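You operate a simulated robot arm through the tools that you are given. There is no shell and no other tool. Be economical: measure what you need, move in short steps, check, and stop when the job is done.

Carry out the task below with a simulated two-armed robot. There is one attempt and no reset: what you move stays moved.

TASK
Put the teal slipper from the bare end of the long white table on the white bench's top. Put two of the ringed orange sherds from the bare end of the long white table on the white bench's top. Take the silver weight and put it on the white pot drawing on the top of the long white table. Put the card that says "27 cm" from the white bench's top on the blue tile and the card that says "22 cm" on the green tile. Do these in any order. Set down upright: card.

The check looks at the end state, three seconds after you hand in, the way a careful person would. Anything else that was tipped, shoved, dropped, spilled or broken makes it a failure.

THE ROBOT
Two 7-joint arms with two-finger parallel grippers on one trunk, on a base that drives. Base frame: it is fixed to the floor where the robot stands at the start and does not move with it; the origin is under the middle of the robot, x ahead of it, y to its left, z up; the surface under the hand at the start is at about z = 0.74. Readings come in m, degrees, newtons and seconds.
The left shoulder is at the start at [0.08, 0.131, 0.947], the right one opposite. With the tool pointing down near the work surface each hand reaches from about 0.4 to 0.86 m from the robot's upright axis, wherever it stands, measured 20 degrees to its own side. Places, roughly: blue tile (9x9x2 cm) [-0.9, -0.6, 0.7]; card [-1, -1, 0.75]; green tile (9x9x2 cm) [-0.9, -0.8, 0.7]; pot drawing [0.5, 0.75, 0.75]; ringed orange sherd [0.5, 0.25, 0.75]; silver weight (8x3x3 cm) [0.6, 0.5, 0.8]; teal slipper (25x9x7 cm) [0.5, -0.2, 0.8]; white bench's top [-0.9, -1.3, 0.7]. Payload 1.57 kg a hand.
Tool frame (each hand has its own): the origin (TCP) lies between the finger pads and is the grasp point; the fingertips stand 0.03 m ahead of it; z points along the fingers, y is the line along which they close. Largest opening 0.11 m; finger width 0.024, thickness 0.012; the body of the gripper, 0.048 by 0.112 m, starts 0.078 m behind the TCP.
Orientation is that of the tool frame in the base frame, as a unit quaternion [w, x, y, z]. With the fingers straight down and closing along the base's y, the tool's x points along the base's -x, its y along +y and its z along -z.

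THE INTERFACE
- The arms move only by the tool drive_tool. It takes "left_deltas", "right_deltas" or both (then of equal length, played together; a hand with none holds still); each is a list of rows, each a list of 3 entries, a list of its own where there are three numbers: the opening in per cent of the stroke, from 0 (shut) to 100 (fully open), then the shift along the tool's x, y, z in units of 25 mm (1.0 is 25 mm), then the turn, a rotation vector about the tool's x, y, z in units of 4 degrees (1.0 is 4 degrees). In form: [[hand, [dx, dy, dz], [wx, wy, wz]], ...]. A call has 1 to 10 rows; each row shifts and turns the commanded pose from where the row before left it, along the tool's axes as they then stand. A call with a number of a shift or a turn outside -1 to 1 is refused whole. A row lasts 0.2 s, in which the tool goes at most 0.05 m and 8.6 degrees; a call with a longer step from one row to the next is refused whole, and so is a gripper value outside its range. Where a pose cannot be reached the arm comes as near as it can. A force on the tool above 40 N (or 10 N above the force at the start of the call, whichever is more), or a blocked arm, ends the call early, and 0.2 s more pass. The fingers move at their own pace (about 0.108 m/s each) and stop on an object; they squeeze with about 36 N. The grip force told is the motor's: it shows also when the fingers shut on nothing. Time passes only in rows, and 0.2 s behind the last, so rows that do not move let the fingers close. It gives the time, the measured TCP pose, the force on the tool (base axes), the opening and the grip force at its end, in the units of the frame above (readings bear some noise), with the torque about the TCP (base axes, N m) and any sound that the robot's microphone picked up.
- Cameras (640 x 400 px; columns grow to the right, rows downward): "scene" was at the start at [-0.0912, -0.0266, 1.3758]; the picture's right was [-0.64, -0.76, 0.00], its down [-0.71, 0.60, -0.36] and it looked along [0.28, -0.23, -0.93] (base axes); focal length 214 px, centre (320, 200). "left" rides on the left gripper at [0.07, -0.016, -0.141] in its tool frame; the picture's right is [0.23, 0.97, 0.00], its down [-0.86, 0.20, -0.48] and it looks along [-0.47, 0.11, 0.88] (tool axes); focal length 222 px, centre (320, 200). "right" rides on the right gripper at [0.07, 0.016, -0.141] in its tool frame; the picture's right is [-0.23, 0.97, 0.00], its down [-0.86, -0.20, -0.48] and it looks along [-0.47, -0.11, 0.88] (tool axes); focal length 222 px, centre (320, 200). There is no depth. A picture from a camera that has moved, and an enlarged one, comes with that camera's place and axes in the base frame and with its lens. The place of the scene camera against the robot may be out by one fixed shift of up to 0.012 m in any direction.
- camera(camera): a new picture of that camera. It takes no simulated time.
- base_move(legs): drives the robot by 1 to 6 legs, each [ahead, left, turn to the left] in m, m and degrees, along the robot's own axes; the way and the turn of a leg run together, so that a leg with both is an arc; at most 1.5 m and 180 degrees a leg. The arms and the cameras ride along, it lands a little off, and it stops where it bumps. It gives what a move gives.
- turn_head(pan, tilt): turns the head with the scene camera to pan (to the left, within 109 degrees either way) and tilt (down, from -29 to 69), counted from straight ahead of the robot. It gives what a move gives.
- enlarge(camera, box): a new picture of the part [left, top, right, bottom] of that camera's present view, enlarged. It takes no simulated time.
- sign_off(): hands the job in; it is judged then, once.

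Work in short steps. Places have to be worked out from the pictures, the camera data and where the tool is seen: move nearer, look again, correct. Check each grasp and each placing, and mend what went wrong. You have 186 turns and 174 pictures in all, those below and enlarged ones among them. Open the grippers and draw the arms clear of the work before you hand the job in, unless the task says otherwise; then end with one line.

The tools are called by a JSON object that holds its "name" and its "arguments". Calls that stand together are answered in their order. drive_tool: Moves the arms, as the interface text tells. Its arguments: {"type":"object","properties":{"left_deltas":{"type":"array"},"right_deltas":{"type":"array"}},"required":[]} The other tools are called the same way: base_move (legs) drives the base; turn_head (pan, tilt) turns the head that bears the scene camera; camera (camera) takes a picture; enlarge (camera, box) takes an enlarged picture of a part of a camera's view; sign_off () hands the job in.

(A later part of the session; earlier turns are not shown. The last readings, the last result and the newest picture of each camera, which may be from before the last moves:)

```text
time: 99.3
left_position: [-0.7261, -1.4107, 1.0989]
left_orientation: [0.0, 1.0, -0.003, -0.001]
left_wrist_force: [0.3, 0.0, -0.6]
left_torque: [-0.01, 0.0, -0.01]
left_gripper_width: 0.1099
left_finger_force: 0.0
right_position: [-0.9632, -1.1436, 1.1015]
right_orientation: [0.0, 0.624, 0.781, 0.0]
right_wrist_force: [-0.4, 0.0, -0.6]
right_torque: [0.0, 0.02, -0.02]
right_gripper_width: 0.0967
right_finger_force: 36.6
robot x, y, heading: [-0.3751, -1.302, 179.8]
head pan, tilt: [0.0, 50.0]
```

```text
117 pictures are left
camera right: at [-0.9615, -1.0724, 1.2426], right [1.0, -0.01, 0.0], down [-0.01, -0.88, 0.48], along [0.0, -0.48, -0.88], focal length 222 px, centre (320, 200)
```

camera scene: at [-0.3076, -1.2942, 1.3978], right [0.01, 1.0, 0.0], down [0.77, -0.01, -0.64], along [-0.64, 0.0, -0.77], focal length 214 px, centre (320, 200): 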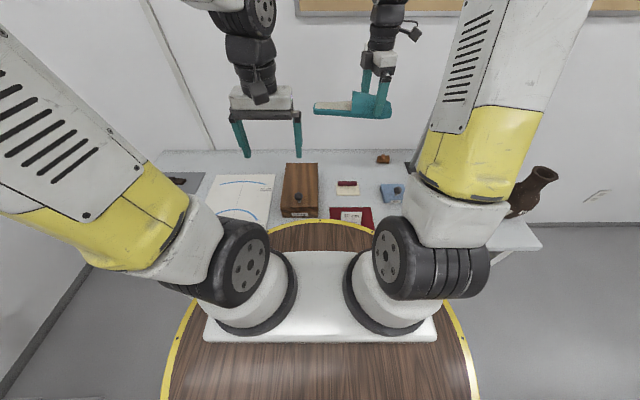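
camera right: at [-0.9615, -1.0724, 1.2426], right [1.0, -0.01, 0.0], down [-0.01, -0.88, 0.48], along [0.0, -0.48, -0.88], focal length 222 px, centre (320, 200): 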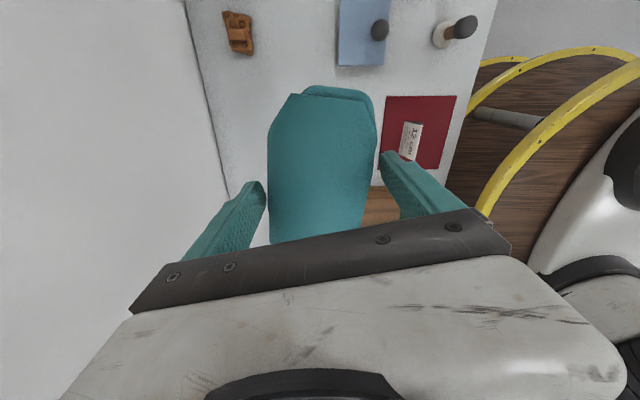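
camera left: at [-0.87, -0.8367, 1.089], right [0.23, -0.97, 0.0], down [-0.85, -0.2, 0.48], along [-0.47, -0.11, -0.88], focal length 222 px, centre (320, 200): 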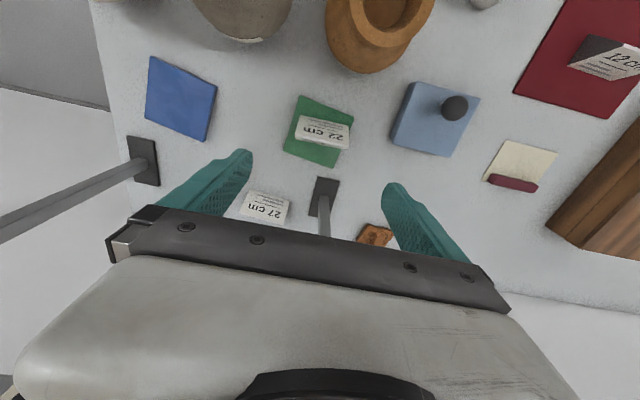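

Continue forward to x≈−1.112 and lower partway.

{"name": "drive_tool", "arguments": {"right_deltas": [[0, [0, -1, 0], [0, 0, 0]], [0, [0, -1, 0], [0, 0, 0]], [0, [0, -1, 0], [0, 0, 0]], [0, [0, -1, 0], [0, 0, 0]], [0, [0, -1, 0.5], [0, 0, 0]], [0, [0.15, -1, 1], [0, 0, 0]], [0, [0, -0.1, 1], [0, 0, 0]], [0, [0, 0, 1], [0, 0, 0]], [0, [0, 0, 1], [0, 0, 0]], [0, [0, 0, 0], [0, 0, 0]]]}}

{"name": "camera", "arguments": {"camera": "right"}}

{"name": "enlarge", "arguments": {"camera": "scene", "box": [270, 50, 450, 220]}}

```text
time: 101.5
left_position: [-0.7241, -1.4098, 1.0976]
left_orientation: [0.0, 1.0, -0.004, -0.001]
left_wrist_force: [0.3, 0.6, 0.0]
left_torque: [-0.02, 0.01, 0.03]
left_gripper_width: 0.1101
left_finger_force: 0.1
right_position: [-1.1104, -1.1745, 0.9886]
right_orientation: [0.0, 0.624, 0.781, 0.0]
right_wrist_force: [-0.9, -0.2, -0.6]
right_torque: [0.03, -0.04, -0.03]
right_gripper_width: 0.0962
right_finger_force: 36.1
robot x, y, heading: [-0.3785, -1.3028, 179.7]
head pan, tilt: [0.0, 50.0]
```

```text
116 pictures are left
camera right: at [-1.1094, -1.1028, 1.1298], right [1.0, -0.01, 0.0], down [-0.01, -0.88, 0.48], along [0.0, -0.48, -0.88], focal length 222 px, centre (320, 200)
```

right: 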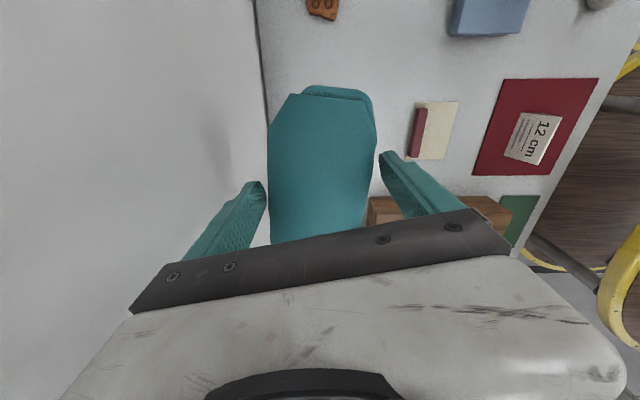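

```text
2.35 times, centred on (360, 135) of scene
camera zoom: at [-0.308, -1.2943, 1.3978], right [0.01, 1.0, 0.0], down [0.77, -0.01, -0.64], along [-0.64, 0.0, -0.77], focal length 505 px, centre (226, 353)
```

zoom: 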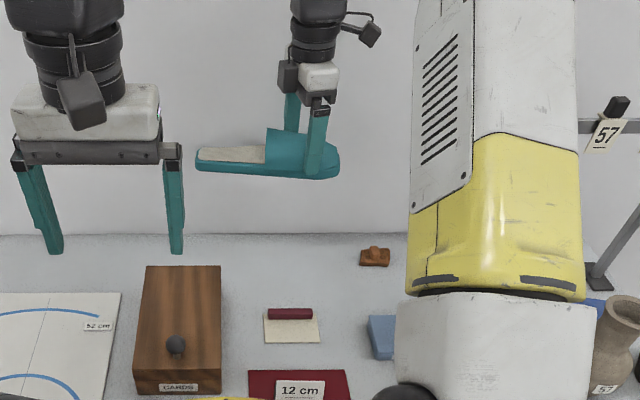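

Clear on all sides. Lower the slipper toward the bench.

{"name": "drive_tool", "arguments": {"right_deltas": [[0, [0, 0, 1], [0, 0, 0]], [0, [0, 0, 1], [0, 0, 0]], [0, [0, 0, 1], [0, 0, 0]], [0, [0, 0, 1], [0, 0, 0]], [0, [0, 0, 1], [0, 0, 0]], [0, [0, 0, 1], [0, 0, 0]], [0, [0, 0, 1], [0, 0, 0]], [0, [0, 0, 0.4], [0, 0, 0]], [0, [0, 0, 0], [0, 0, 0]]]}}

{"name": "drive_tool", "arguments": {"right_deltas": [[0, [0, 0, 0.15], [0, 0, 0]], [0, [0, 0, 0.15], [0, 0, 0]], [0, [0, 0, 0.15], [0, 0, 0]], [0, [0, 0, 0.1], [0, 0, 0]], [0, [0, 0, 0], [0, 0, 0]]]}}

{"name": "enlarge", "arguments": {"camera": "scene", "box": [270, 50, 450, 220]}}

```text
time: 103.5
left_position: [-0.7246, -1.4117, 1.0972]
left_orientation: [0.001, 1.0, -0.003, -0.001]
left_wrist_force: [-0.7, -0.2, 0.6]
left_torque: [-0.01, 0.0, 0.0]
left_gripper_width: 0.1102
left_finger_force: 0.0
right_position: [-1.1104, -1.1731, 0.8048]
right_orientation: [0.0, 0.623, 0.782, 0.0]
right_wrist_force: [0.3, 0.3, -1.6]
right_torque: [0.06, 0.01, 0.0]
right_gripper_width: 0.0956
right_finger_force: 36.0
robot x, y, heading: [-0.3764, -1.3033, 179.6]
head pan, tilt: [0.0, 50.0]
```

```text
time: 104.7
left_position: [-0.7256, -1.4117, 1.0978]
left_orientation: [0.001, 1.0, -0.004, -0.001]
left_wrist_force: [0.6, 0.5, 0.0]
left_torque: [-0.01, -0.02, -0.03]
left_gripper_width: 0.1099
left_finger_force: 0.1
right_position: [-1.1108, -1.1754, 0.7914]
right_orientation: [0.0, 0.624, 0.781, 0.0]
right_wrist_force: [-0.7, 0.5, 0.9]
right_torque: [-0.29, 0.03, -0.18]
right_gripper_width: 0.095
right_finger_force: 36.0
robot x, y, heading: [-0.3761, -1.3065, 179.6]
head pan, tilt: [0.0, 50.0]
```

```text
2.35 times, centred on (360, 135) of scene
camera zoom: at [-0.308, -1.2943, 1.3978], right [0.01, 1.0, 0.0], down [0.77, -0.01, -0.64], along [-0.64, 0.0, -0.77], focal length 505 px, centre (226, 353)
```

zoom: 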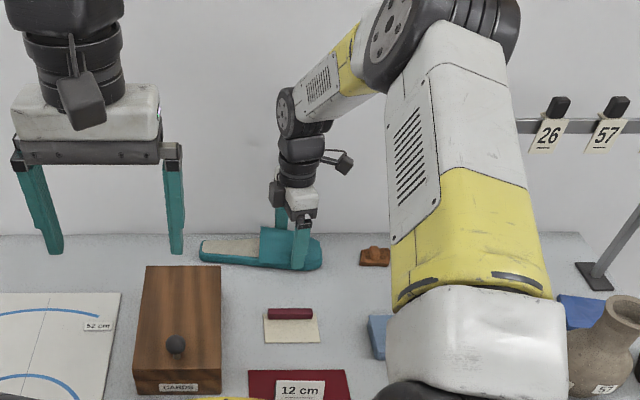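

Starting to touch (torque rising). A few mm more, then release and rise.

{"name": "drive_tool", "arguments": {"right_deltas": [[0, [0, 0, 0.12], [0, 0, 0]], [0, [0, 0, 0], [0, 0, 0]], [100, [0, 0, 0], [0, 0, 0]], [100, [0, 0, 0], [0, 0, 0]], [100, [0, 0, -0.5], [0, 0, 0]], [100, [0, 0, -1], [0, 0, 0]], [100, [0, 0, -1], [0, 0, 0]], [100, [0, 0, -1], [0, 0, 0]], [100, [0, 0, -1], [0, 0, 0]], [100, [0, 0, -1], [0, 0, 0]]]}}

{"name": "camera", "arguments": {"camera": "right"}}

{"name": "enlarge", "arguments": {"camera": "scene", "box": [270, 50, 450, 220]}}

```text
time: 106.9
left_position: [-0.726, -1.4107, 1.098]
left_orientation: [0.0, 1.0, -0.003, -0.002]
left_wrist_force: [1.1, 1.2, -0.3]
left_torque: [0.02, -0.01, -0.01]
left_gripper_width: 0.1102
left_finger_force: 0.0
right_position: [-1.1097, -1.1757, 0.9243]
right_orientation: [0.0, 0.624, 0.782, 0.0]
right_wrist_force: [-0.7, -0.1, -0.4]
right_torque: [-0.03, 0.0, 0.02]
right_gripper_width: 0.1102
right_finger_force: 0.1
robot x, y, heading: [-0.3804, -1.3004, 179.4]
head pan, tilt: [0.0, 50.0]
```

```text
113 pictures are left
camera right: at [-1.1094, -1.1037, 1.0651], right [1.0, -0.01, 0.0], down [-0.01, -0.88, 0.48], along [0.0, -0.48, -0.88], focal length 222 px, centre (320, 200)
```

right: 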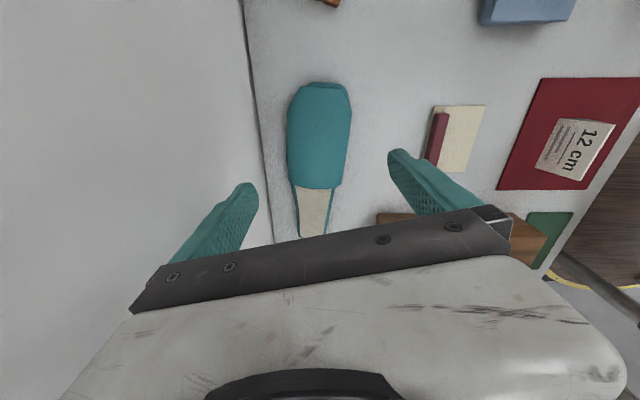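

```text
2.35 times, centred on (360, 135) of scene
camera zoom: at [-0.3081, -1.2943, 1.3978], right [0.01, 1.0, 0.0], down [0.77, -0.01, -0.64], along [-0.64, 0.0, -0.77], focal length 505 px, centre (226, 353)
```

zoom: 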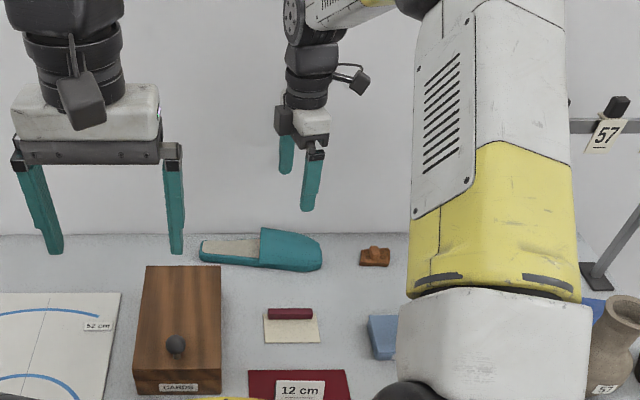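

Slipper rests well in the back strip. Now withdraw the right hand up/back, move left hand aside, and turn the right hand back to natural yaw.

{"name": "drive_tool", "arguments": {"right_deltas": [[100, [0, 0, -1], [0, 0, 0]], [100, [-0.2, 1, -1], [0, 0, 0]], [100, [-0.2, 1, -1], [0, 0, 0]], [100, [-0.2, 1, -1], [0, 0, 0]], [100, [-0.2, 1, -1], [0, 0, 0]], [100, [-0.2, 1, -1], [0, 0, 0]], [100, [-0.2, 1, -1], [0, 0, 0]], [100, [-0.2, 1, 0], [0, 0, 0]], [100, [-0.2, 1, 0], [0, 0, 0]], [100, [-0.2, 1, 0], [0, 0, 0]]], "left_deltas": [[100, [0, 1, 0], [0, 0, 0]], [100, [0, 1, 0], [0, 0, 0]], [100, [0, 1, 0], [0, 0, 0]], [100, [0, 1, 0], [0, 0, 0]], [100, [0, 1, 0], [0, 0, 0]], [100, [0, 1, 0], [0, 0, 0]], [100, [0, 0, 0], [0, 0, 0]], [100, [0, 0, 0], [0, 0, 0]], [100, [0, 0, 0], [0, 0, 0]], [100, [0, 0, 0], [0, 0, 0]]]}}

{"name": "drive_tool", "arguments": {"right_deltas": [[100, [0, 0, 0], [0, 0, 1]], [100, [0, 0, 0], [0, 0, 1]], [100, [0, 0, 0], [0, 0, 1]], [100, [0, 0, 0], [0, 0, 1]], [100, [0, 0, 0], [0, 0, 1]], [100, [0, 0, 0], [0, 0, 1]], [100, [0, 0, 0], [0, 0, 1]], [100, [0, 0, 0], [0, 0, 1]], [100, [0, 0, 0], [0, 0, 1]], [100, [0, 0, 0], [0, 0, 1]]]}}

{"name": "drive_tool", "arguments": {"right_deltas": [[100, [0, 0, 0], [0, 0, 1]], [100, [0, 0, 0], [0, 0, 1]], [100, [0, 0, 0], [0, 0, 1]], [100, [0, 0, 0], [0, 0, 1]], [100, [0, 0, 0], [0, 0, 1]], [100, [0, 0, 0], [0, 0, 1]], [100, [0, 0, 0], [0, 0, 1]], [100, [0, 0, 0], [0, 0, 1]], [100, [0, 0, 0], [0, 0, 1]], [100, [0, 0, 0], [0, 0, 1]]]}}

{"name": "drive_tool", "arguments": {"right_deltas": [[100, [0, 0, 0], [0, 0, 1]], [100, [0, 0, 0], [0, 0, 1]], [100, [0, 0, 0], [0, 0, 1]], [100, [0, 0, 0], [0, 0, 1]], [100, [0, 0, 0], [0, 0, 1]], [100, [0, 0, 0], [0, 0, 0.7]], [100, [0, 0, 0], [0, 0, 0]]]}}

{"name": "base_move", "arguments": {"legs": [[0, -0.26, 0.5]]}}

{"name": "camera", "arguments": {"camera": "scene"}}

```text
time: 109.1
left_position: [-0.7291, -1.5631, 1.0971]
left_orientation: [-0.001, 1.0, -0.003, -0.001]
left_wrist_force: [0.5, -0.6, -0.7]
left_torque: [0.01, 0.0, 0.0]
left_gripper_width: 0.1099
left_finger_force: 0.0
right_position: [-0.8805, -1.1666, 1.1037]
right_orientation: [0.001, 0.624, 0.782, 0.001]
right_wrist_force: [-0.7, -0.1, -0.3]
right_torque: [0.0, 0.0, 0.0]
right_gripper_width: 0.1099
right_finger_force: 0.1
robot x, y, heading: [-0.3778, -1.3039, 179.6]
head pan, tilt: [0.0, 50.0]
```

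```text
time: 111.3
left_position: [-0.7287, -1.5622, 1.0973]
left_orientation: [0.0, 1.0, -0.004, -0.001]
left_wrist_force: [0.1, -0.3, -0.1]
left_torque: [0.0, 0.0, 0.0]
left_gripper_width: 0.1096
left_finger_force: 0.0
right_position: [-0.8827, -1.1681, 1.0999]
right_orientation: [0.0, 0.854, 0.52, -0.001]
right_wrist_force: [0.3, -0.1, -0.4]
right_torque: [0.0, 0.01, -0.05]
right_gripper_width: 0.1103
right_finger_force: 0.1
robot x, y, heading: [-0.3763, -1.3046, 179.3]
head pan, tilt: [0.0, 50.0]
```

```text
time: 113.5
left_position: [-0.728, -1.563, 1.0987]
left_orientation: [0.001, 1.0, -0.004, -0.001]
left_wrist_force: [-0.4, -0.7, 0.2]
left_torque: [-0.02, 0.04, 0.01]
left_gripper_width: 0.11
left_finger_force: 0.0
right_position: [-0.8796, -1.1674, 1.1]
right_orientation: [0.0, 0.98, 0.197, 0.0]
right_wrist_force: [-0.2, 0.5, -0.1]
right_torque: [0.02, 0.01, 0.04]
right_gripper_width: 0.1101
right_finger_force: 0.1
robot x, y, heading: [-0.3773, -1.3034, 179.7]
head pan, tilt: [0.0, 50.0]
```

```text
time: 115.1
left_position: [-0.7288, -1.5635, 1.0968]
left_orientation: [0.0, 1.0, -0.004, -0.001]
left_wrist_force: [0.6, -1.0, 0.9]
left_torque: [-0.06, 0.0, -0.01]
left_gripper_width: 0.1101
left_finger_force: 0.0
right_position: [-0.8806, -1.168, 1.1006]
right_orientation: [0.0, 1.0, -0.001, 0.0]
right_wrist_force: [0.2, 0.5, 0.0]
right_torque: [0.02, -0.03, 0.0]
right_gripper_width: 0.11
right_finger_force: 0.1
robot x, y, heading: [-0.3739, -1.3036, 179.6]
head pan, tilt: [0.0, 50.0]
```

```text
time: 116.9
left_position: [-0.7249, -1.3123, 1.0978]
left_orientation: [0.0, 1.0, 0.003, -0.001]
left_wrist_force: [-0.2, 0.5, -0.4]
left_torque: [-0.01, -0.01, -0.02]
left_gripper_width: 0.1101
left_finger_force: 0.0
right_position: [-0.8826, -0.9188, 1.1006]
right_orientation: [0.001, 1.0, 0.006, -0.001]
right_wrist_force: [-0.3, -1.2, -0.3]
right_torque: [-0.01, -0.01, -0.03]
right_gripper_width: 0.1102
right_finger_force: 0.1
robot x, y, heading: [-0.3752, -1.0459, -179.5]
head pan, tilt: [0.0, 50.0]
```

```text
111 pictures are left
camera scene: at [-0.3078, -1.0378, 1.3978], right [-0.01, 1.0, 0.0], down [0.77, 0.0, -0.64], along [-0.64, 0.0, -0.77], focal length 214 px, centre (320, 200)
```

scene: 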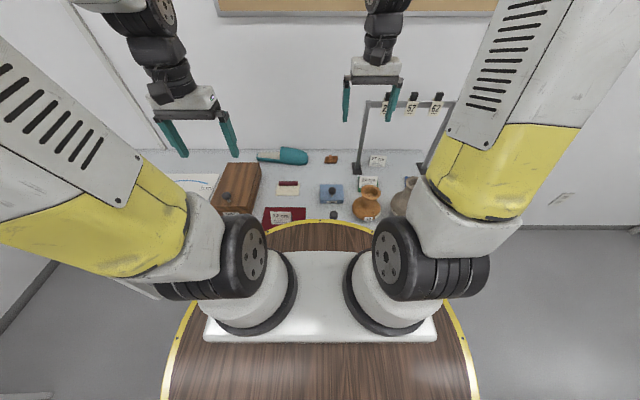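

Tilt the right hand 36° forward while shifting to y≈−0.787, then look for the 27 cm card.

{"name": "drive_tool", "arguments": {"right_deltas": [[100, [0, -1, 0], [0, -0.9, 0]], [100, [0, -1, 0], [0, -0.9, 0]], [100, [0, -1, 0], [0, -0.9, 0]], [100, [0, -1, 0], [0, -0.9, 0]], [100, [0, -1, 0], [0, -0.9, 0]], [100, [0, -0.3, 0], [0, -0.9, 0]], [100, [0, 0, 0], [0, -0.9, 0]], [100, [0, 0, 0], [0, -0.9, 0]], [100, [0, 0, 0], [0, -0.9, 0]], [100, [0, 0, 0], [0, -0.9, 0]]]}}

{"name": "camera", "arguments": {"camera": "right"}}

{"name": "camera", "arguments": {"camera": "scene"}}

```text
time: 119.1
left_position: [-0.725, -1.3116, 1.0975]
left_orientation: [0.0, 1.0, 0.003, -0.001]
left_wrist_force: [-0.6, 0.3, 0.3]
left_torque: [-0.01, -0.01, -0.03]
left_gripper_width: 0.1103
left_finger_force: 0.0
right_position: [-0.8848, -0.7886, 1.0996]
right_orientation: [0.003, 0.951, 0.006, -0.31]
right_wrist_force: [0.4, 0.0, -0.5]
right_torque: [0.04, -0.01, -0.05]
right_gripper_width: 0.1098
right_finger_force: 0.2
robot x, y, heading: [-0.3757, -1.0475, -179.5]
head pan, tilt: [0.0, 50.0]
```

```text
110 pictures are left
camera right: at [-0.7453, -0.8017, 1.1727], right [-0.17, -0.98, 0.13], down [-0.41, 0.19, 0.89], along [-0.9, 0.1, -0.44], focal length 222 px, centre (320, 200)
```

right: 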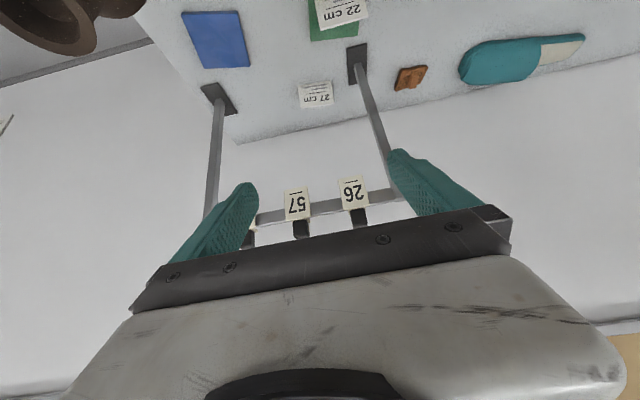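

```text
109 pictures are left
camera scene: at [-0.3079, -1.0377, 1.3978], right [-0.01, 1.0, 0.0], down [0.77, 0.0, -0.64], along [-0.64, 0.0, -0.77], focal length 214 px, centre (320, 200)
```

scene: 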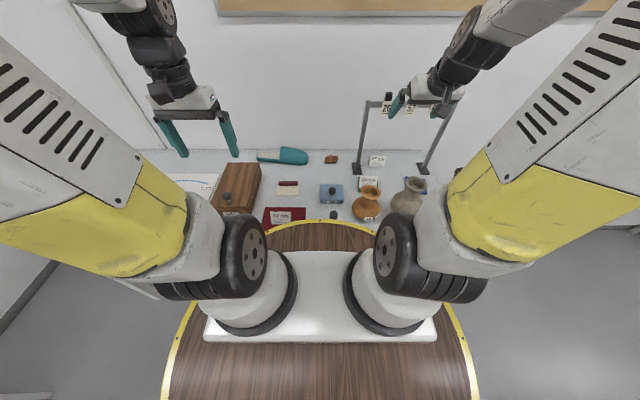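

Card at ≈[-1.075,-0.789]; the approach line passes well under the tag bar. Reduce tilt to 30° and advance along the tool axis most of the way.

{"name": "drive_tool", "arguments": {"right_deltas": [[100, [0, 0, 0], [0, 0.75, 0]], [100, [0, 0, 0], [0, 0.75, 0]], [100, [0, 0, 1], [0, 0, 0]], [100, [0, 0, 1], [0, 0, 0]], [100, [0, 0, 1], [0, 0, 0]], [100, [0, 0, 1], [0, 0, 0]], [100, [0, 0, 1], [0, 0, 0]], [100, [0, 0, 1], [0, 0, 0]], [100, [0, 0, 1], [0, 0, 0]], [100, [0, 0, 0], [0, 0, 0]]]}}

{"name": "camera", "arguments": {"camera": "right"}}

{"name": "enlarge", "arguments": {"camera": "scene", "box": [300, 50, 500, 220]}}

```text
time: 121.3
left_position: [-0.726, -1.3119, 1.0964]
left_orientation: [0.001, 1.0, 0.004, -0.001]
left_wrist_force: [-0.2, 0.7, 0.2]
left_torque: [-0.03, 0.0, 0.01]
left_gripper_width: 0.1098
left_finger_force: 0.0
right_position: [-0.971, -0.7879, 0.9482]
right_orientation: [0.001, 0.966, 0.005, -0.258]
right_wrist_force: [0.3, -0.2, -0.4]
right_torque: [0.0, -0.02, 0.01]
right_gripper_width: 0.1101
right_finger_force: 0.1
robot x, y, heading: [-0.3771, -1.0482, -179.6]
head pan, tilt: [0.0, 50.0]
```

```text
108 pictures are left
camera right: at [-0.8395, -0.8025, 1.0346], right [-0.18, -0.98, 0.11], down [-0.5, 0.19, 0.84], along [-0.84, 0.1, -0.53], focal length 222 px, centre (320, 200)
```

right: 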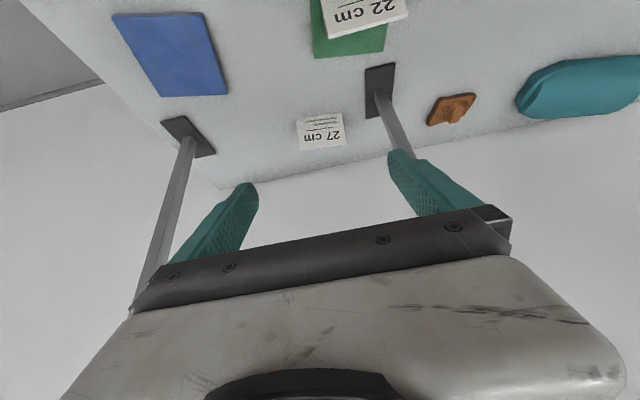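

```text
2.35 times, centred on (400, 135) of scene
camera zoom: at [-0.3078, -1.0377, 1.3978], right [-0.01, 1.0, 0.0], down [0.77, 0.0, -0.64], along [-0.64, 0.0, -0.77], focal length 505 px, centre (132, 353)
```

zoom: 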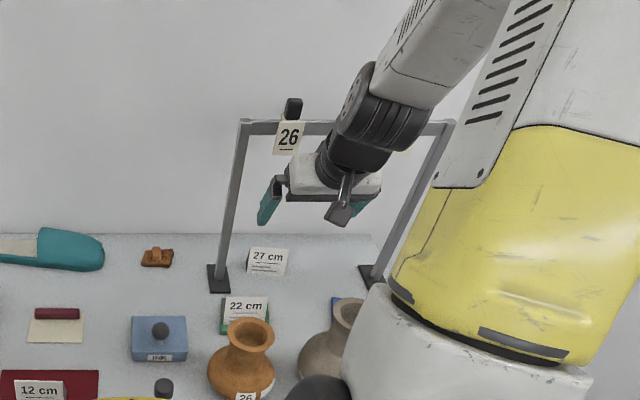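

{"name": "enlarge", "arguments": {"camera": "right", "box": [240, 50, 420, 180]}}

```text
3.08 times, centred on (330, 115) of right
camera zoom: at [-0.8395, -0.8025, 1.0346], right [-0.18, -0.98, 0.11], down [-0.5, 0.19, 0.84], along [-0.84, 0.1, -0.53], focal length 684 px, centre (289, 462)
```

zoom: 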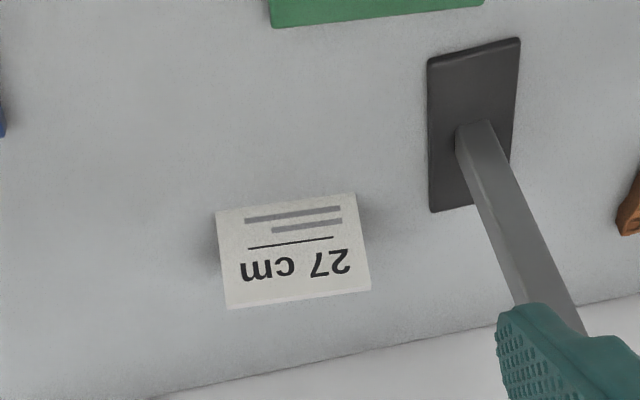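

Card centre ≈[-1.086,-0.790]. Narrow the opening slightly (clear of the post) and advance most of the way, then check.

{"name": "drive_tool", "arguments": {"right_deltas": [[85, [-0.25, 0.1, 1], [0, 0, 0]], [85, [-0.25, 0, 1], [0, 0, 0]], [85, [0, 0, 1], [0, 0, 0]], [85, [0, 0, 1], [0, 0, 0]], [85, [0, 0, 1], [0, 0, 0]], [85, [0, 0, 1], [0, 0, 0]], [85, [0, 0, 0], [0, 0, 0]]]}}

{"name": "camera", "arguments": {"camera": "right"}}

{"name": "enlarge", "arguments": {"camera": "scene", "box": [330, 100, 450, 200]}}

```text
time: 122.9
left_position: [-0.725, -1.3114, 1.098]
left_orientation: [0.0, 1.0, 0.004, -0.001]
left_wrist_force: [0.0, -1.1, -0.2]
left_torque: [0.0, 0.0, 0.03]
left_gripper_width: 0.1098
left_finger_force: 0.1
right_position: [-1.0572, -0.7908, 0.8252]
right_orientation: [0.002, 0.966, 0.006, -0.259]
right_wrist_force: [0.2, 0.8, 0.1]
right_torque: [0.01, 0.01, 0.02]
right_gripper_width: 0.0936
right_finger_force: 0.0
robot x, y, heading: [-0.3742, -1.05, -179.8]
head pan, tilt: [0.0, 50.0]
```

```text
105 pictures are left
camera right: at [-0.9268, -0.8061, 0.9113], right [-0.18, -0.98, 0.11], down [-0.5, 0.19, 0.84], along [-0.84, 0.1, -0.53], focal length 222 px, centre (320, 200)
```

right: 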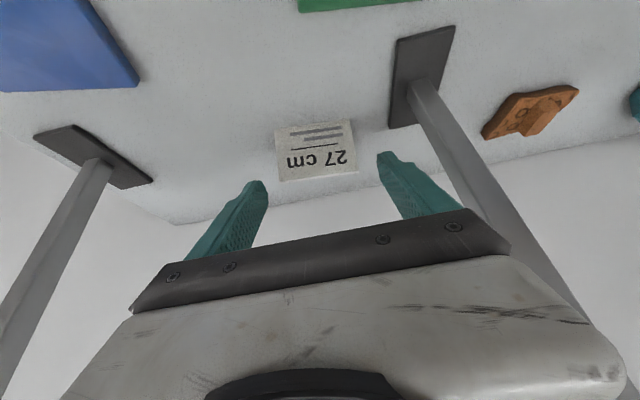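

```text
4.00 times, centred on (390, 150) of scene
camera zoom: at [-0.3078, -1.0377, 1.3978], right [-0.01, 1.0, 0.0], down [0.77, 0.0, -0.64], along [-0.64, 0.0, -0.77], focal length 858 px, centre (40, 400)
```

zoom: 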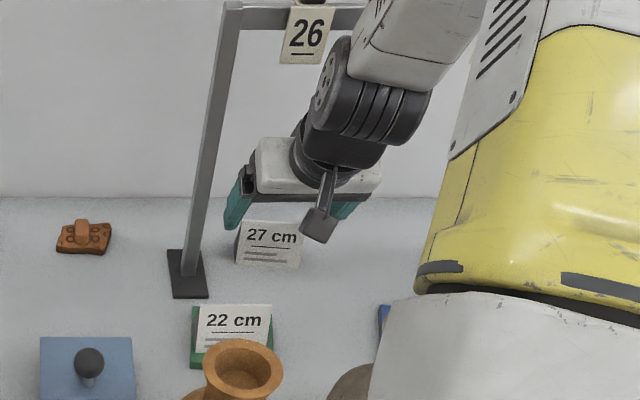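

Aligned; advance the last ~57 mm and close.

{"name": "drive_tool", "arguments": {"right_deltas": [[85, [0, 0, 0.8], [0, 0, 0]], [85, [0, 0, 0.8], [0, 0, 0]], [85, [0, 0, 0.5], [0, 0, 0]], [85, [0, 0, 0], [0, 0, 0]], [0, [0, 0, 0], [0, 0, 0]], [0, [0, 0, 0], [0, 0, 0]], [0, [0, 0, 0], [0, 0, 0]]]}}

{"name": "camera", "arguments": {"camera": "right"}}

```text
time: 124.5
left_position: [-0.7248, -1.3121, 1.0978]
left_orientation: [0.0, 1.0, 0.004, -0.001]
left_wrist_force: [0.5, -0.2, 0.1]
left_torque: [0.02, -0.03, -0.03]
left_gripper_width: 0.1099
left_finger_force: 0.1
right_position: [-1.0832, -0.7936, 0.7803]
right_orientation: [0.002, 0.966, 0.007, -0.259]
right_wrist_force: [-0.1, 1.4, -0.4]
right_torque: [0.01, -0.04, 0.03]
right_gripper_width: 0.0708
right_finger_force: 35.9
robot x, y, heading: [-0.3757, -1.0451, -179.5]
head pan, tilt: [0.0, 50.0]
```

```text
103 pictures are left
camera right: at [-0.9528, -0.8078, 0.8672], right [-0.18, -0.98, 0.11], down [-0.5, 0.19, 0.84], along [-0.84, 0.1, -0.53], focal length 222 px, centre (320, 200)
```

right: 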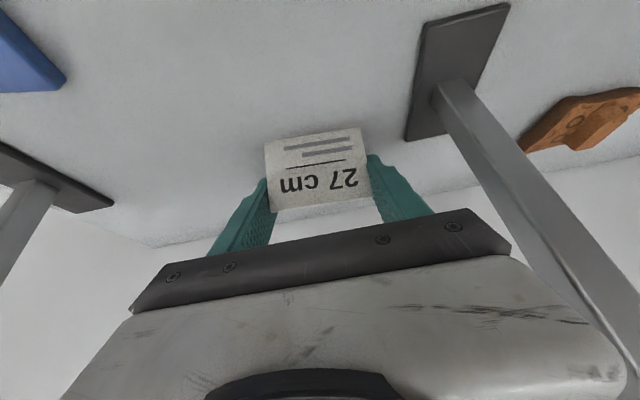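

Gripped. Retreat along the tool axis out from under the bar.

{"name": "drive_tool", "arguments": {"right_deltas": [[0, [-0.2, 0, -0.4], [0, 0, 0]], [0, [0, 0, -1], [0, 0, 0]], [0, [0, 0, -1], [0, 0, 0]], [0, [0, 0, -1], [0, 0, 0]], [0, [0, 0, -1], [0, 0, 0]], [0, [0, 0, -1], [0, 0, 0]], [0, [0, 0, -1], [0, 0, 0]], [0, [0, 0, -1], [0, 0, 0]], [0, [0, 0, -1], [0, 0, 0]], [0, [0, 0, -1], [0, 0, 0]]]}}

{"name": "drive_tool", "arguments": {"right_deltas": [[0, [0, 1, 0], [0, 0, 0]], [0, [0, 1, 0], [0, 0, 0]], [0, [0, 1, 0], [0, 0, 0]], [0, [0, 1, 0], [0, 0, 0]], [0, [0, 1, 0], [0, 0, 0]], [0, [0, 1, 0], [0, 0, 0]], [0, [0, 1, 0], [0, 0, 0]], [0, [0, 1, 0], [0, 0, 0]], [0, [0, 1, 0], [0, 0, 0]], [0, [0, 0.6, 0], [0, 0, 0]]]}}

{"name": "camera", "arguments": {"camera": "right"}}

{"name": "camera", "arguments": {"camera": "scene"}}

```text
time: 126.7
left_position: [-0.726, -1.3124, 1.0981]
left_orientation: [0.0, 1.0, 0.002, 0.0]
left_wrist_force: [-0.5, -0.3, -0.2]
left_torque: [0.01, -0.02, -0.02]
left_gripper_width: 0.1102
left_finger_force: 0.1
right_position: [-0.9689, -0.7909, 0.9855]
right_orientation: [0.002, 0.966, 0.006, -0.259]
right_wrist_force: [-0.9, 0.0, 0.1]
right_torque: [0.0, -0.02, -0.03]
right_gripper_width: 0.0709
right_finger_force: 35.4
robot x, y, heading: [-0.3802, -1.0497, -179.4]
head pan, tilt: [0.0, 50.0]
```

```text
time: 128.9
left_position: [-0.7252, -1.3121, 1.0974]
left_orientation: [0.001, 1.0, 0.003, 0.0]
left_wrist_force: [0.7, 0.8, 1.1]
left_torque: [0.04, 0.06, 0.01]
left_gripper_width: 0.1101
left_finger_force: 0.1
right_position: [-0.9667, -1.0308, 0.9866]
right_orientation: [0.002, 0.966, 0.007, -0.258]
right_wrist_force: [-1.4, 0.0, -0.2]
right_torque: [0.0, 0.03, 0.02]
right_gripper_width: 0.0708
right_finger_force: 35.1
robot x, y, heading: [-0.3742, -1.0476, -179.7]
head pan, tilt: [0.0, 50.0]
```

```text
102 pictures are left
camera right: at [-0.8368, -1.0462, 1.0721], right [-0.18, -0.98, 0.11], down [-0.5, 0.19, 0.84], along [-0.84, 0.1, -0.53], focal length 222 px, centre (320, 200)
```

right: 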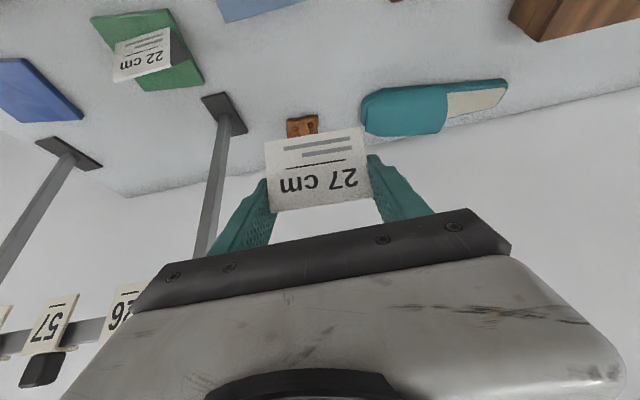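

```text
101 pictures are left
camera scene: at [-0.3078, -1.0376, 1.3978], right [-0.01, 1.0, 0.0], down [0.77, 0.0, -0.64], along [-0.64, 0.0, -0.77], focal length 214 px, centre (320, 200)
```

scene: 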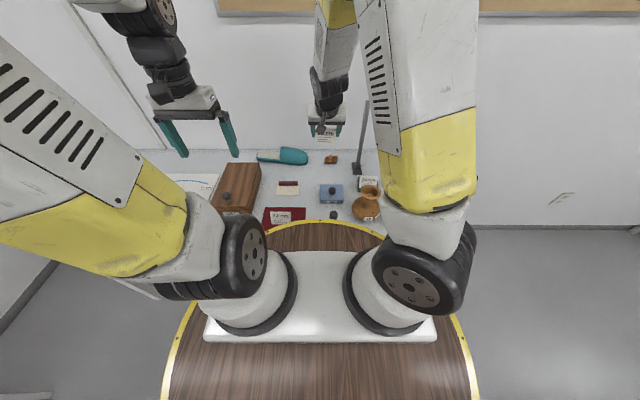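

Free gap between INK pad (back edge x≈−0.93) and the sherd (front x≈−1.08). Set the card down at x≈−1.01, y≈−1.03.

{"name": "drive_tool", "arguments": {"right_deltas": [[0, [0.31, 0, 0.97], [0, 0, 0]], [0, [0.31, 0, 0.97], [0, 0, 0]], [0, [0.31, 0, 0.97], [0, 0, 0]], [0, [0.31, 0, 0.97], [0, 0, 0]], [0, [0.31, 0, 0.97], [0, 0, 0]], [0, [0.31, 0, 0.97], [0, 0, 0]], [0, [0.31, 0, 0.97], [0, 0, 0]], [0, [0.2, 0, 0.6], [0, 0, 0]], [0, [0, 0, 0], [0, 0, 0]]]}}

{"name": "camera", "arguments": {"camera": "right"}}

{"name": "enlarge", "arguments": {"camera": "scene", "box": [240, 100, 400, 220]}}

```text
time: 130.9
left_position: [-0.7248, -1.3121, 1.0976]
left_orientation: [-0.001, 1.0, 0.003, -0.002]
left_wrist_force: [-0.2, -0.2, -0.7]
left_torque: [-0.03, -0.02, -0.02]
left_gripper_width: 0.1102
left_finger_force: 0.0
right_position: [-1.0094, -1.0296, 0.7952]
right_orientation: [0.001, 0.966, 0.006, -0.259]
right_wrist_force: [-0.1, -0.3, 0.2]
right_torque: [-0.01, -0.01, 0.01]
right_gripper_width: 0.071
right_finger_force: 36.0
robot x, y, heading: [-0.3782, -1.0491, -179.8]
head pan, tilt: [0.0, 50.0]
```

```text
100 pictures are left
camera right: at [-0.8787, -1.0451, 0.8812], right [-0.18, -0.98, 0.11], down [-0.5, 0.19, 0.84], along [-0.84, 0.1, -0.53], focal length 222 px, centre (320, 200)
```

right: 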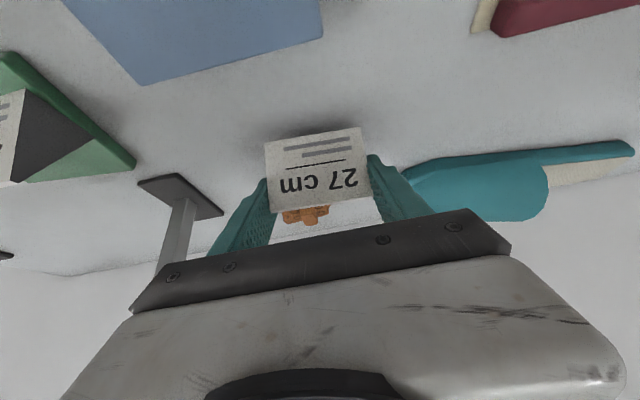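

```text
3.33 times, centred on (320, 160) of scene
camera zoom: at [-0.3078, -1.0378, 1.3978], right [-0.01, 1.0, 0.0], down [0.77, 0.0, -0.64], along [-0.64, 0.0, -0.77], focal length 715 px, centre (320, 333)
```

zoom: 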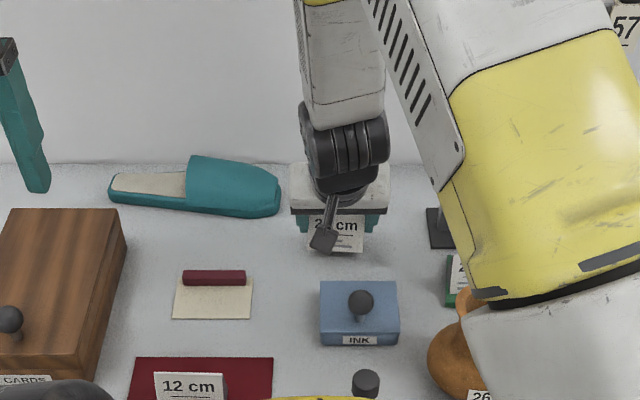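

Lower vertically the last ~15 mm in small steps.

{"name": "drive_tool", "arguments": {"right_deltas": [[0, [0.15, 0, 0.26], [0, 0, 0]], [0, [0.1, 0, 0.17], [0, 0, 0]], [0, [0.05, 0, 0.087], [0, 0, 0]], [0, [0.05, 0, 0.087], [0, 0, 0]], [0, [0, 0, 0], [0, 0, 0]]]}}

```text
time: 132.1
left_position: [-0.725, -1.3122, 1.0977]
left_orientation: [0.0, 1.0, 0.004, -0.002]
left_wrist_force: [1.0, 1.0, 0.3]
left_torque: [0.03, 0.03, 0.0]
left_gripper_width: 0.1098
left_finger_force: 0.1
right_position: [-1.0103, -1.0312, 0.7794]
right_orientation: [0.002, 0.966, 0.005, -0.26]
right_wrist_force: [5.8, 0.7, 26.2]
right_torque: [0.69, -0.48, -0.1]
right_gripper_width: 0.0708
right_finger_force: 36.8
robot x, y, heading: [-0.3759, -1.0441, -179.8]
head pan, tilt: [0.0, 50.0]
```

Contact. Relax, open moderately, and retreat along the tool axis.

{"name": "drive_tool", "arguments": {"right_deltas": [[0, [-0.04, 0, -0.07], [0, 0, 0]], [85, [0, 0, 0], [0, 0, 0]], [85, [0, 0, 0], [0, 0, 0]], [85, [0, 0, -0.5], [0, 0, 0]], [85, [0, 0, -1], [0, 0, 0]], [85, [0, 0, -1], [0, 0, 0]], [85, [0, 0, -1], [0, 0, 0]], [85, [0, 0, -1], [0, 0, 0]], [85, [0, 0, -1], [0, 0, 0]], [100, [0, 0, -1], [0, 0, 0]]]}}

{"name": "drive_tool", "arguments": {"right_deltas": [[100, [0, 0, 0], [0, 1, 0]], [100, [0, 0, 0], [0, 1, 0]], [100, [0, 0, 0], [0, 1, 0]], [100, [0, 0, 0], [0, 1, 0]], [100, [0, 0, 0], [0, 1, 0]], [100, [0, 0, 0], [0, 1, 0]], [100, [0, 0, 0], [0, 1, 0]], [100, [0, 0, 0], [0, 0.5, 0.15]], [100, [0, 0, 0], [0, 0, 0]]]}}

{"name": "camera", "arguments": {"camera": "right"}}

{"name": "enlarge", "arguments": {"camera": "scene", "box": [240, 100, 400, 220]}}

```text
time: 134.3
left_position: [-0.726, -1.3125, 1.0969]
left_orientation: [-0.001, 1.0, 0.003, 0.0]
left_wrist_force: [-0.5, -0.7, 0.8]
left_torque: [0.0, -0.01, 0.0]
left_gripper_width: 0.1098
left_finger_force: 0.0
right_position: [-0.9249, -1.0313, 0.9201]
right_orientation: [0.002, 0.966, 0.007, -0.259]
right_wrist_force: [-0.1, 0.7, 0.7]
right_torque: [0.05, -0.03, -0.02]
right_gripper_width: 0.1101
right_finger_force: 0.0
robot x, y, heading: [-0.3756, -1.0466, -179.4]
head pan, tilt: [0.0, 50.0]
```

```text
time: 136.3
left_position: [-0.7259, -1.312, 1.0977]
left_orientation: [0.0, 1.0, 0.004, -0.001]
left_wrist_force: [-0.1, 0.4, 0.2]
left_torque: [-0.02, 0.0, 0.0]
left_gripper_width: 0.1101
left_finger_force: 0.0
right_position: [-0.9277, -1.0295, 0.9216]
right_orientation: [0.0, 1.0, 0.001, 0.001]
right_wrist_force: [0.6, -0.3, 0.0]
right_torque: [-0.03, -0.01, 0.0]
right_gripper_width: 0.1098
right_finger_force: 0.0
robot x, y, heading: [-0.3788, -1.0473, -179.7]
head pan, tilt: [0.0, 50.0]
```

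```text
98 pictures are left
camera right: at [-0.857, -1.0467, 1.0622], right [-0.22, -0.97, 0.0], down [-0.86, 0.2, 0.48], along [-0.47, 0.11, -0.88], focal length 222 px, centre (320, 200)
```

right: 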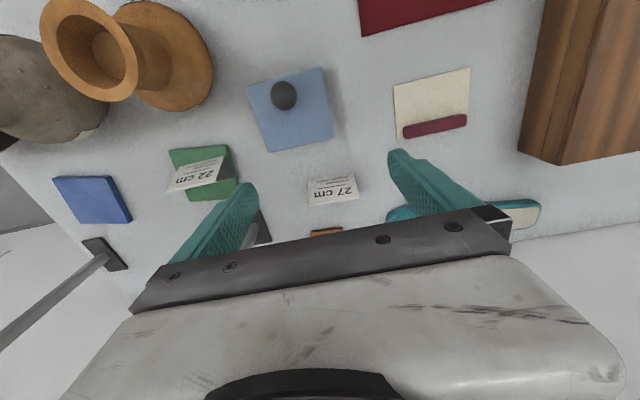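

```text
3.33 times, centred on (320, 160) of scene
camera zoom: at [-0.3078, -1.0378, 1.3978], right [-0.01, 1.0, 0.0], down [0.77, 0.0, -0.64], along [-0.64, 0.0, -0.77], focal length 715 px, centre (320, 333)
```

zoom: 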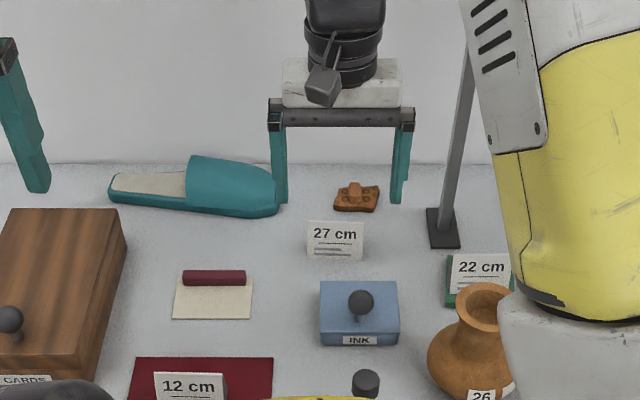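

Card upright at ≈[-1.016,-1.030]. Regrasp it vertically.

{"name": "drive_tool", "arguments": {"right_deltas": [[90, [-1, 0, 0], [0, 0, 0]], [90, [-1, 0, 0], [0, 0, 0]], [90, [-1, 0, 0], [0, 0, 0]], [90, [-0.5, 0, 1], [0, 0, 0]], [90, [0, 0, 1], [0, 0, 0]], [90, [0, 0, 1], [0, 0, 0]], [90, [0, 0, 1], [0, 0, 0]], [90, [0, 0, 0.5], [0, 0, 0]], [90, [0, 0, 0], [0, 0, 0]]]}}

{"name": "camera", "arguments": {"camera": "right"}}

```text
time: 138.3
left_position: [-0.7269, -1.3113, 1.0973]
left_orientation: [0.0, 1.0, 0.003, -0.001]
left_wrist_force: [0.3, -0.1, 0.4]
left_torque: [0.03, -0.01, -0.02]
left_gripper_width: 0.1099
left_finger_force: 0.1
right_position: [-1.0141, -1.03, 0.8088]
right_orientation: [-0.001, 1.0, 0.002, 0.0]
right_wrist_force: [0.0, 0.3, -0.7]
right_torque: [0.02, -0.04, -0.04]
right_gripper_width: 0.099
right_finger_force: 0.0
robot x, y, heading: [-0.3776, -1.0476, -179.8]
head pan, tilt: [0.0, 50.0]
```

```text
96 pictures are left
camera right: at [-0.9453, -1.0466, 0.9495], right [-0.22, -0.97, 0.0], down [-0.86, 0.2, 0.48], along [-0.47, 0.11, -0.88], focal length 222 px, centre (320, 200)
```

right: 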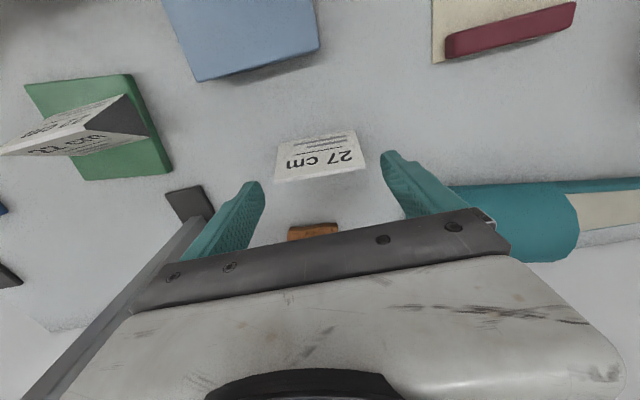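

{"name": "drive_tool", "arguments": {"right_deltas": [[90, [0, 0, 0.6], [0, 0, 0]], [90, [0, 0, 0.55], [0, 0, 0]], [90, [0, 0, 0], [0, 0, 0]], [0, [0, 0, 0], [0, 0, 0]], [0, [0, 0, 0], [0, 0, 0]], [0, [0, 0, 0], [0, 0, 0]]]}}

{"name": "enlarge", "arguments": {"camera": "right", "box": [220, 110, 420, 260]}}

```text
time: 139.7
left_position: [-0.7258, -1.3115, 1.0976]
left_orientation: [0.0, 1.0, 0.004, -0.001]
left_wrist_force: [-0.7, -0.3, 0.0]
left_torque: [0.01, 0.04, 0.02]
left_gripper_width: 0.11
left_finger_force: 0.1
right_position: [-1.0159, -1.0306, 0.7801]
right_orientation: [0.001, 1.0, 0.001, 0.0]
right_wrist_force: [-0.1, -0.1, 0.1]
right_torque: [0.02, 0.02, 0.0]
right_gripper_width: 0.0709
right_finger_force: 36.3
robot x, y, heading: [-0.3792, -1.0463, -179.9]
head pan, tilt: [0.0, 50.0]
```

```text
2.67 times, centred on (320, 185) of right
camera zoom: at [-0.9461, -1.0469, 0.9209], right [-0.22, -0.97, 0.0], down [-0.86, 0.2, 0.48], along [-0.47, 0.11, -0.88], focal length 592 px, centre (320, 240)
```

zoom: 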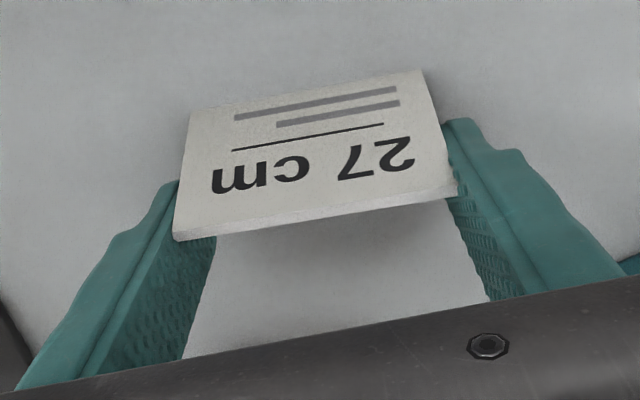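

Gripped vertically. Lift, come back to x≈−0.94 and carry toward the blue tile.

{"name": "drive_tool", "arguments": {"right_deltas": [[0, [0, 0, -0.5], [0, 0, 0]], [0, [0, 0, -1], [0, 0, 0]], [0, [0, 0, -1], [0, 0, 0]], [0, [0, 0, -1], [0, 0, 0]], [0, [0, 0, -1], [0, 0, 0]], [0, [0, 0, -1], [0, 0, 0]], [0, [0.8, 0, -1], [0, 0, 0]], [0, [0.8, 0, -1], [0, 0, 0]], [0, [0.8, 0, -1], [0, 0, 0]], [0, [0.7, -0.5, 0], [0, 0, 0]]]}}

{"name": "drive_tool", "arguments": {"right_deltas": [[0, [0, -1, 0], [0, 0, 0]], [0, [0, -1, 0], [0, 0, 0]], [0, [0, -1, 0], [0, 0, 0]], [0, [0, -1, 0], [0, 0, 0]], [0, [0, -1, 0], [0, 0, 0]], [0, [0, -1, 0], [0, 0, 0]], [0, [0, -1, 0], [0, 0, 0]], [0, [0, -1, 0], [0, 0, 0]], [0, [0, -1, 0], [0, 0, 0]], [0, [0, -1, 0], [0, 0, 0]]]}}

{"name": "camera", "arguments": {"camera": "right"}}

{"name": "camera", "arguments": {"camera": "scene"}}

```text
time: 141.9
left_position: [-0.726, -1.3124, 1.0965]
left_orientation: [0.0, 1.0, 0.004, -0.001]
left_wrist_force: [-1.0, -0.3, 0.1]
left_torque: [-0.02, -0.05, -0.02]
left_gripper_width: 0.1098
left_finger_force: 0.0
right_position: [-0.9378, -1.0187, 0.9926]
right_orientation: [0.0, 1.0, 0.002, 0.0]
right_wrist_force: [0.1, 0.1, -0.1]
right_torque: [0.02, -0.01, 0.03]
right_gripper_width: 0.0709
right_finger_force: 36.0
robot x, y, heading: [-0.3762, -1.0449, -179.6]
head pan, tilt: [0.0, 50.0]
```

```text
time: 144.1
left_position: [-0.7258, -1.3122, 1.0976]
left_orientation: [0.0, 1.0, 0.004, 0.0]
left_wrist_force: [1.0, -0.1, -0.4]
left_torque: [0.01, -0.01, -0.01]
left_gripper_width: 0.1101
left_finger_force: 0.0
right_position: [-0.938, -0.7667, 0.9931]
right_orientation: [0.0, 1.0, 0.002, 0.001]
right_wrist_force: [-0.3, 0.9, -0.1]
right_torque: [0.02, -0.01, 0.0]
right_gripper_width: 0.0708
right_finger_force: 36.0
robot x, y, heading: [-0.3773, -1.0522, -179.7]
head pan, tilt: [0.0, 50.0]
```

```text
94 pictures are left
camera right: at [-0.8676, -0.7832, 1.1338], right [-0.22, -0.97, 0.0], down [-0.86, 0.2, 0.48], along [-0.47, 0.11, -0.88], focal length 222 px, centre (320, 200)
```

right: 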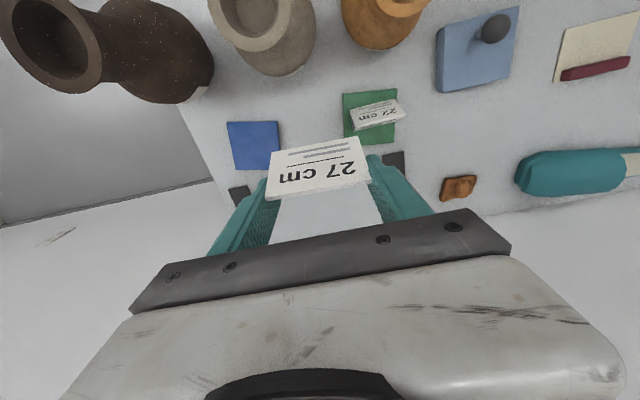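

```text
93 pictures are left
camera scene: at [-0.3078, -1.0379, 1.3978], right [-0.01, 1.0, 0.0], down [0.77, 0.01, -0.64], along [-0.64, 0.0, -0.77], focal length 214 px, centre (320, 200)
```

scene: 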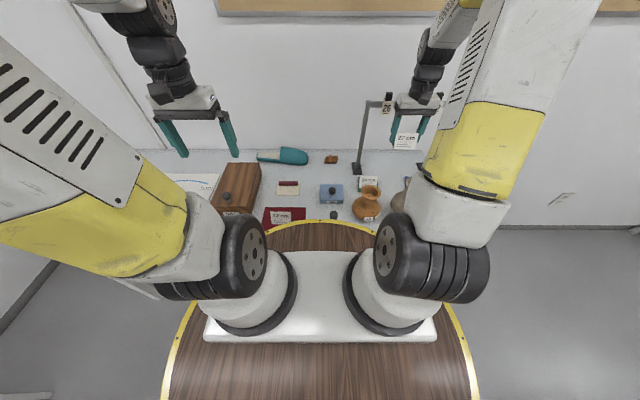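

Blue tile centre ≈[-0.942,-0.653]. Move over it and descend to near contact.

{"name": "drive_tool", "arguments": {"right_deltas": [[0, [-0.15, -1, 0], [0, 0, 0]], [0, [0, -1, 0], [0, 0, 0]], [0, [0, -1, 0], [0, 0, 0]], [0, [0, -1, 0], [0, 0, 0]], [0, [0, -0.55, 0], [0, 0, 0]], [0, [0, 0, 1], [0, 0, 0]], [0, [0, 0, 1], [0, 0, 0]], [0, [0, 0, 1], [0, 0, 0]], [0, [0, 0, 0], [0, 0, 0]]]}}

{"name": "camera", "arguments": {"camera": "right"}}

{"name": "enlarge", "arguments": {"camera": "scene", "box": [330, 80, 490, 210]}}

```text
time: 146.1
left_position: [-0.726, -1.3121, 1.0971]
left_orientation: [0.0, 1.0, 0.003, 0.0]
left_wrist_force: [0.3, 0.0, -0.2]
left_torque: [-0.02, 0.0, 0.03]
left_gripper_width: 0.1101
left_finger_force: 0.0
right_position: [-0.9411, -0.6539, 0.9172]
right_orientation: [0.0, 1.0, 0.002, 0.0]
right_wrist_force: [0.6, 0.6, 1.0]
right_torque: [0.02, 0.01, 0.02]
right_gripper_width: 0.0708
right_finger_force: 35.6
robot x, y, heading: [-0.3744, -1.0496, -179.6]
head pan, tilt: [0.0, 50.0]
```

```text
92 pictures are left
camera right: at [-0.8724, -0.67, 1.0578], right [-0.22, -0.97, 0.0], down [-0.86, 0.2, 0.48], along [-0.47, 0.11, -0.88], focal length 222 px, centre (320, 200)
```

right: 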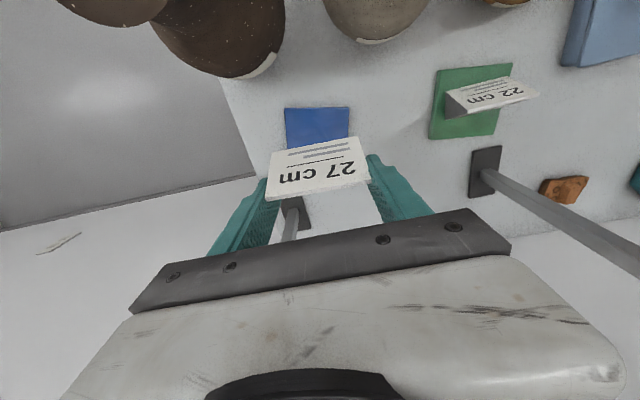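

```text
3.08 times, centred on (410, 145) of scene
camera zoom: at [-0.3078, -1.0377, 1.3978], right [-0.01, 1.0, 0.0], down [0.77, 0.0, -0.64], along [-0.64, 0.0, -0.77], focal length 660 px, centre (43, 369)
```

zoom: 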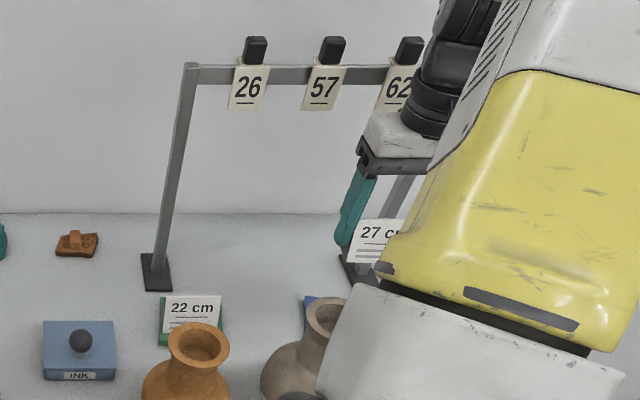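

Slight correction (tile centre ≈[-0.946,-0.658]); descend close.

{"name": "drive_tool", "arguments": {"right_deltas": [[0, [-0.15, 0.15, 1], [0, 0, 0]], [0, [0, 0, 1], [0, 0, 0]], [0, [0, 0, 1], [0, 0, 0]], [0, [0, 0, 1], [0, 0, 0]], [0, [0, 0, 0.8], [0, 0, 0]], [0, [0, 0, 0], [0, 0, 0]]]}}

{"name": "camera", "arguments": {"camera": "right"}}

```text
time: 147.5
left_position: [-0.7262, -1.3126, 1.0968]
left_orientation: [0.0, 1.0, 0.004, -0.001]
left_wrist_force: [-0.4, -0.3, 0.3]
left_torque: [0.02, -0.01, -0.01]
left_gripper_width: 0.1097
left_finger_force: 0.0
right_position: [-0.9468, -0.656, 0.7979]
right_orientation: [0.0, 1.0, 0.001, 0.0]
right_wrist_force: [0.0, -0.4, -0.3]
right_torque: [0.03, -0.03, 0.03]
right_gripper_width: 0.0707
right_finger_force: 35.8
robot x, y, heading: [-0.3783, -1.0478, -179.5]
head pan, tilt: [0.0, 50.0]
```

```text
90 pictures are left
camera right: at [-0.8768, -0.6726, 0.9386], right [-0.22, -0.97, 0.0], down [-0.86, 0.2, 0.48], along [-0.47, 0.11, -0.88], focal length 222 px, centre (320, 200)
```

right: 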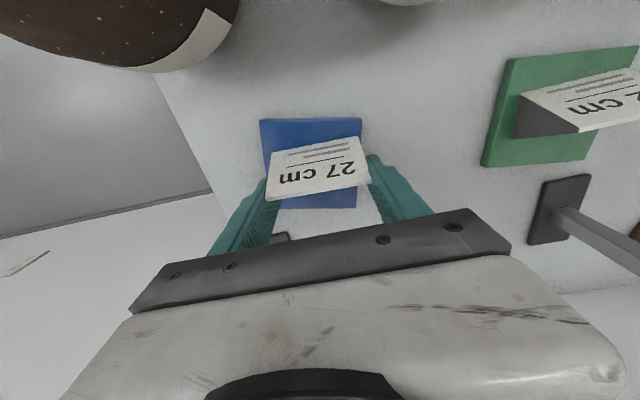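

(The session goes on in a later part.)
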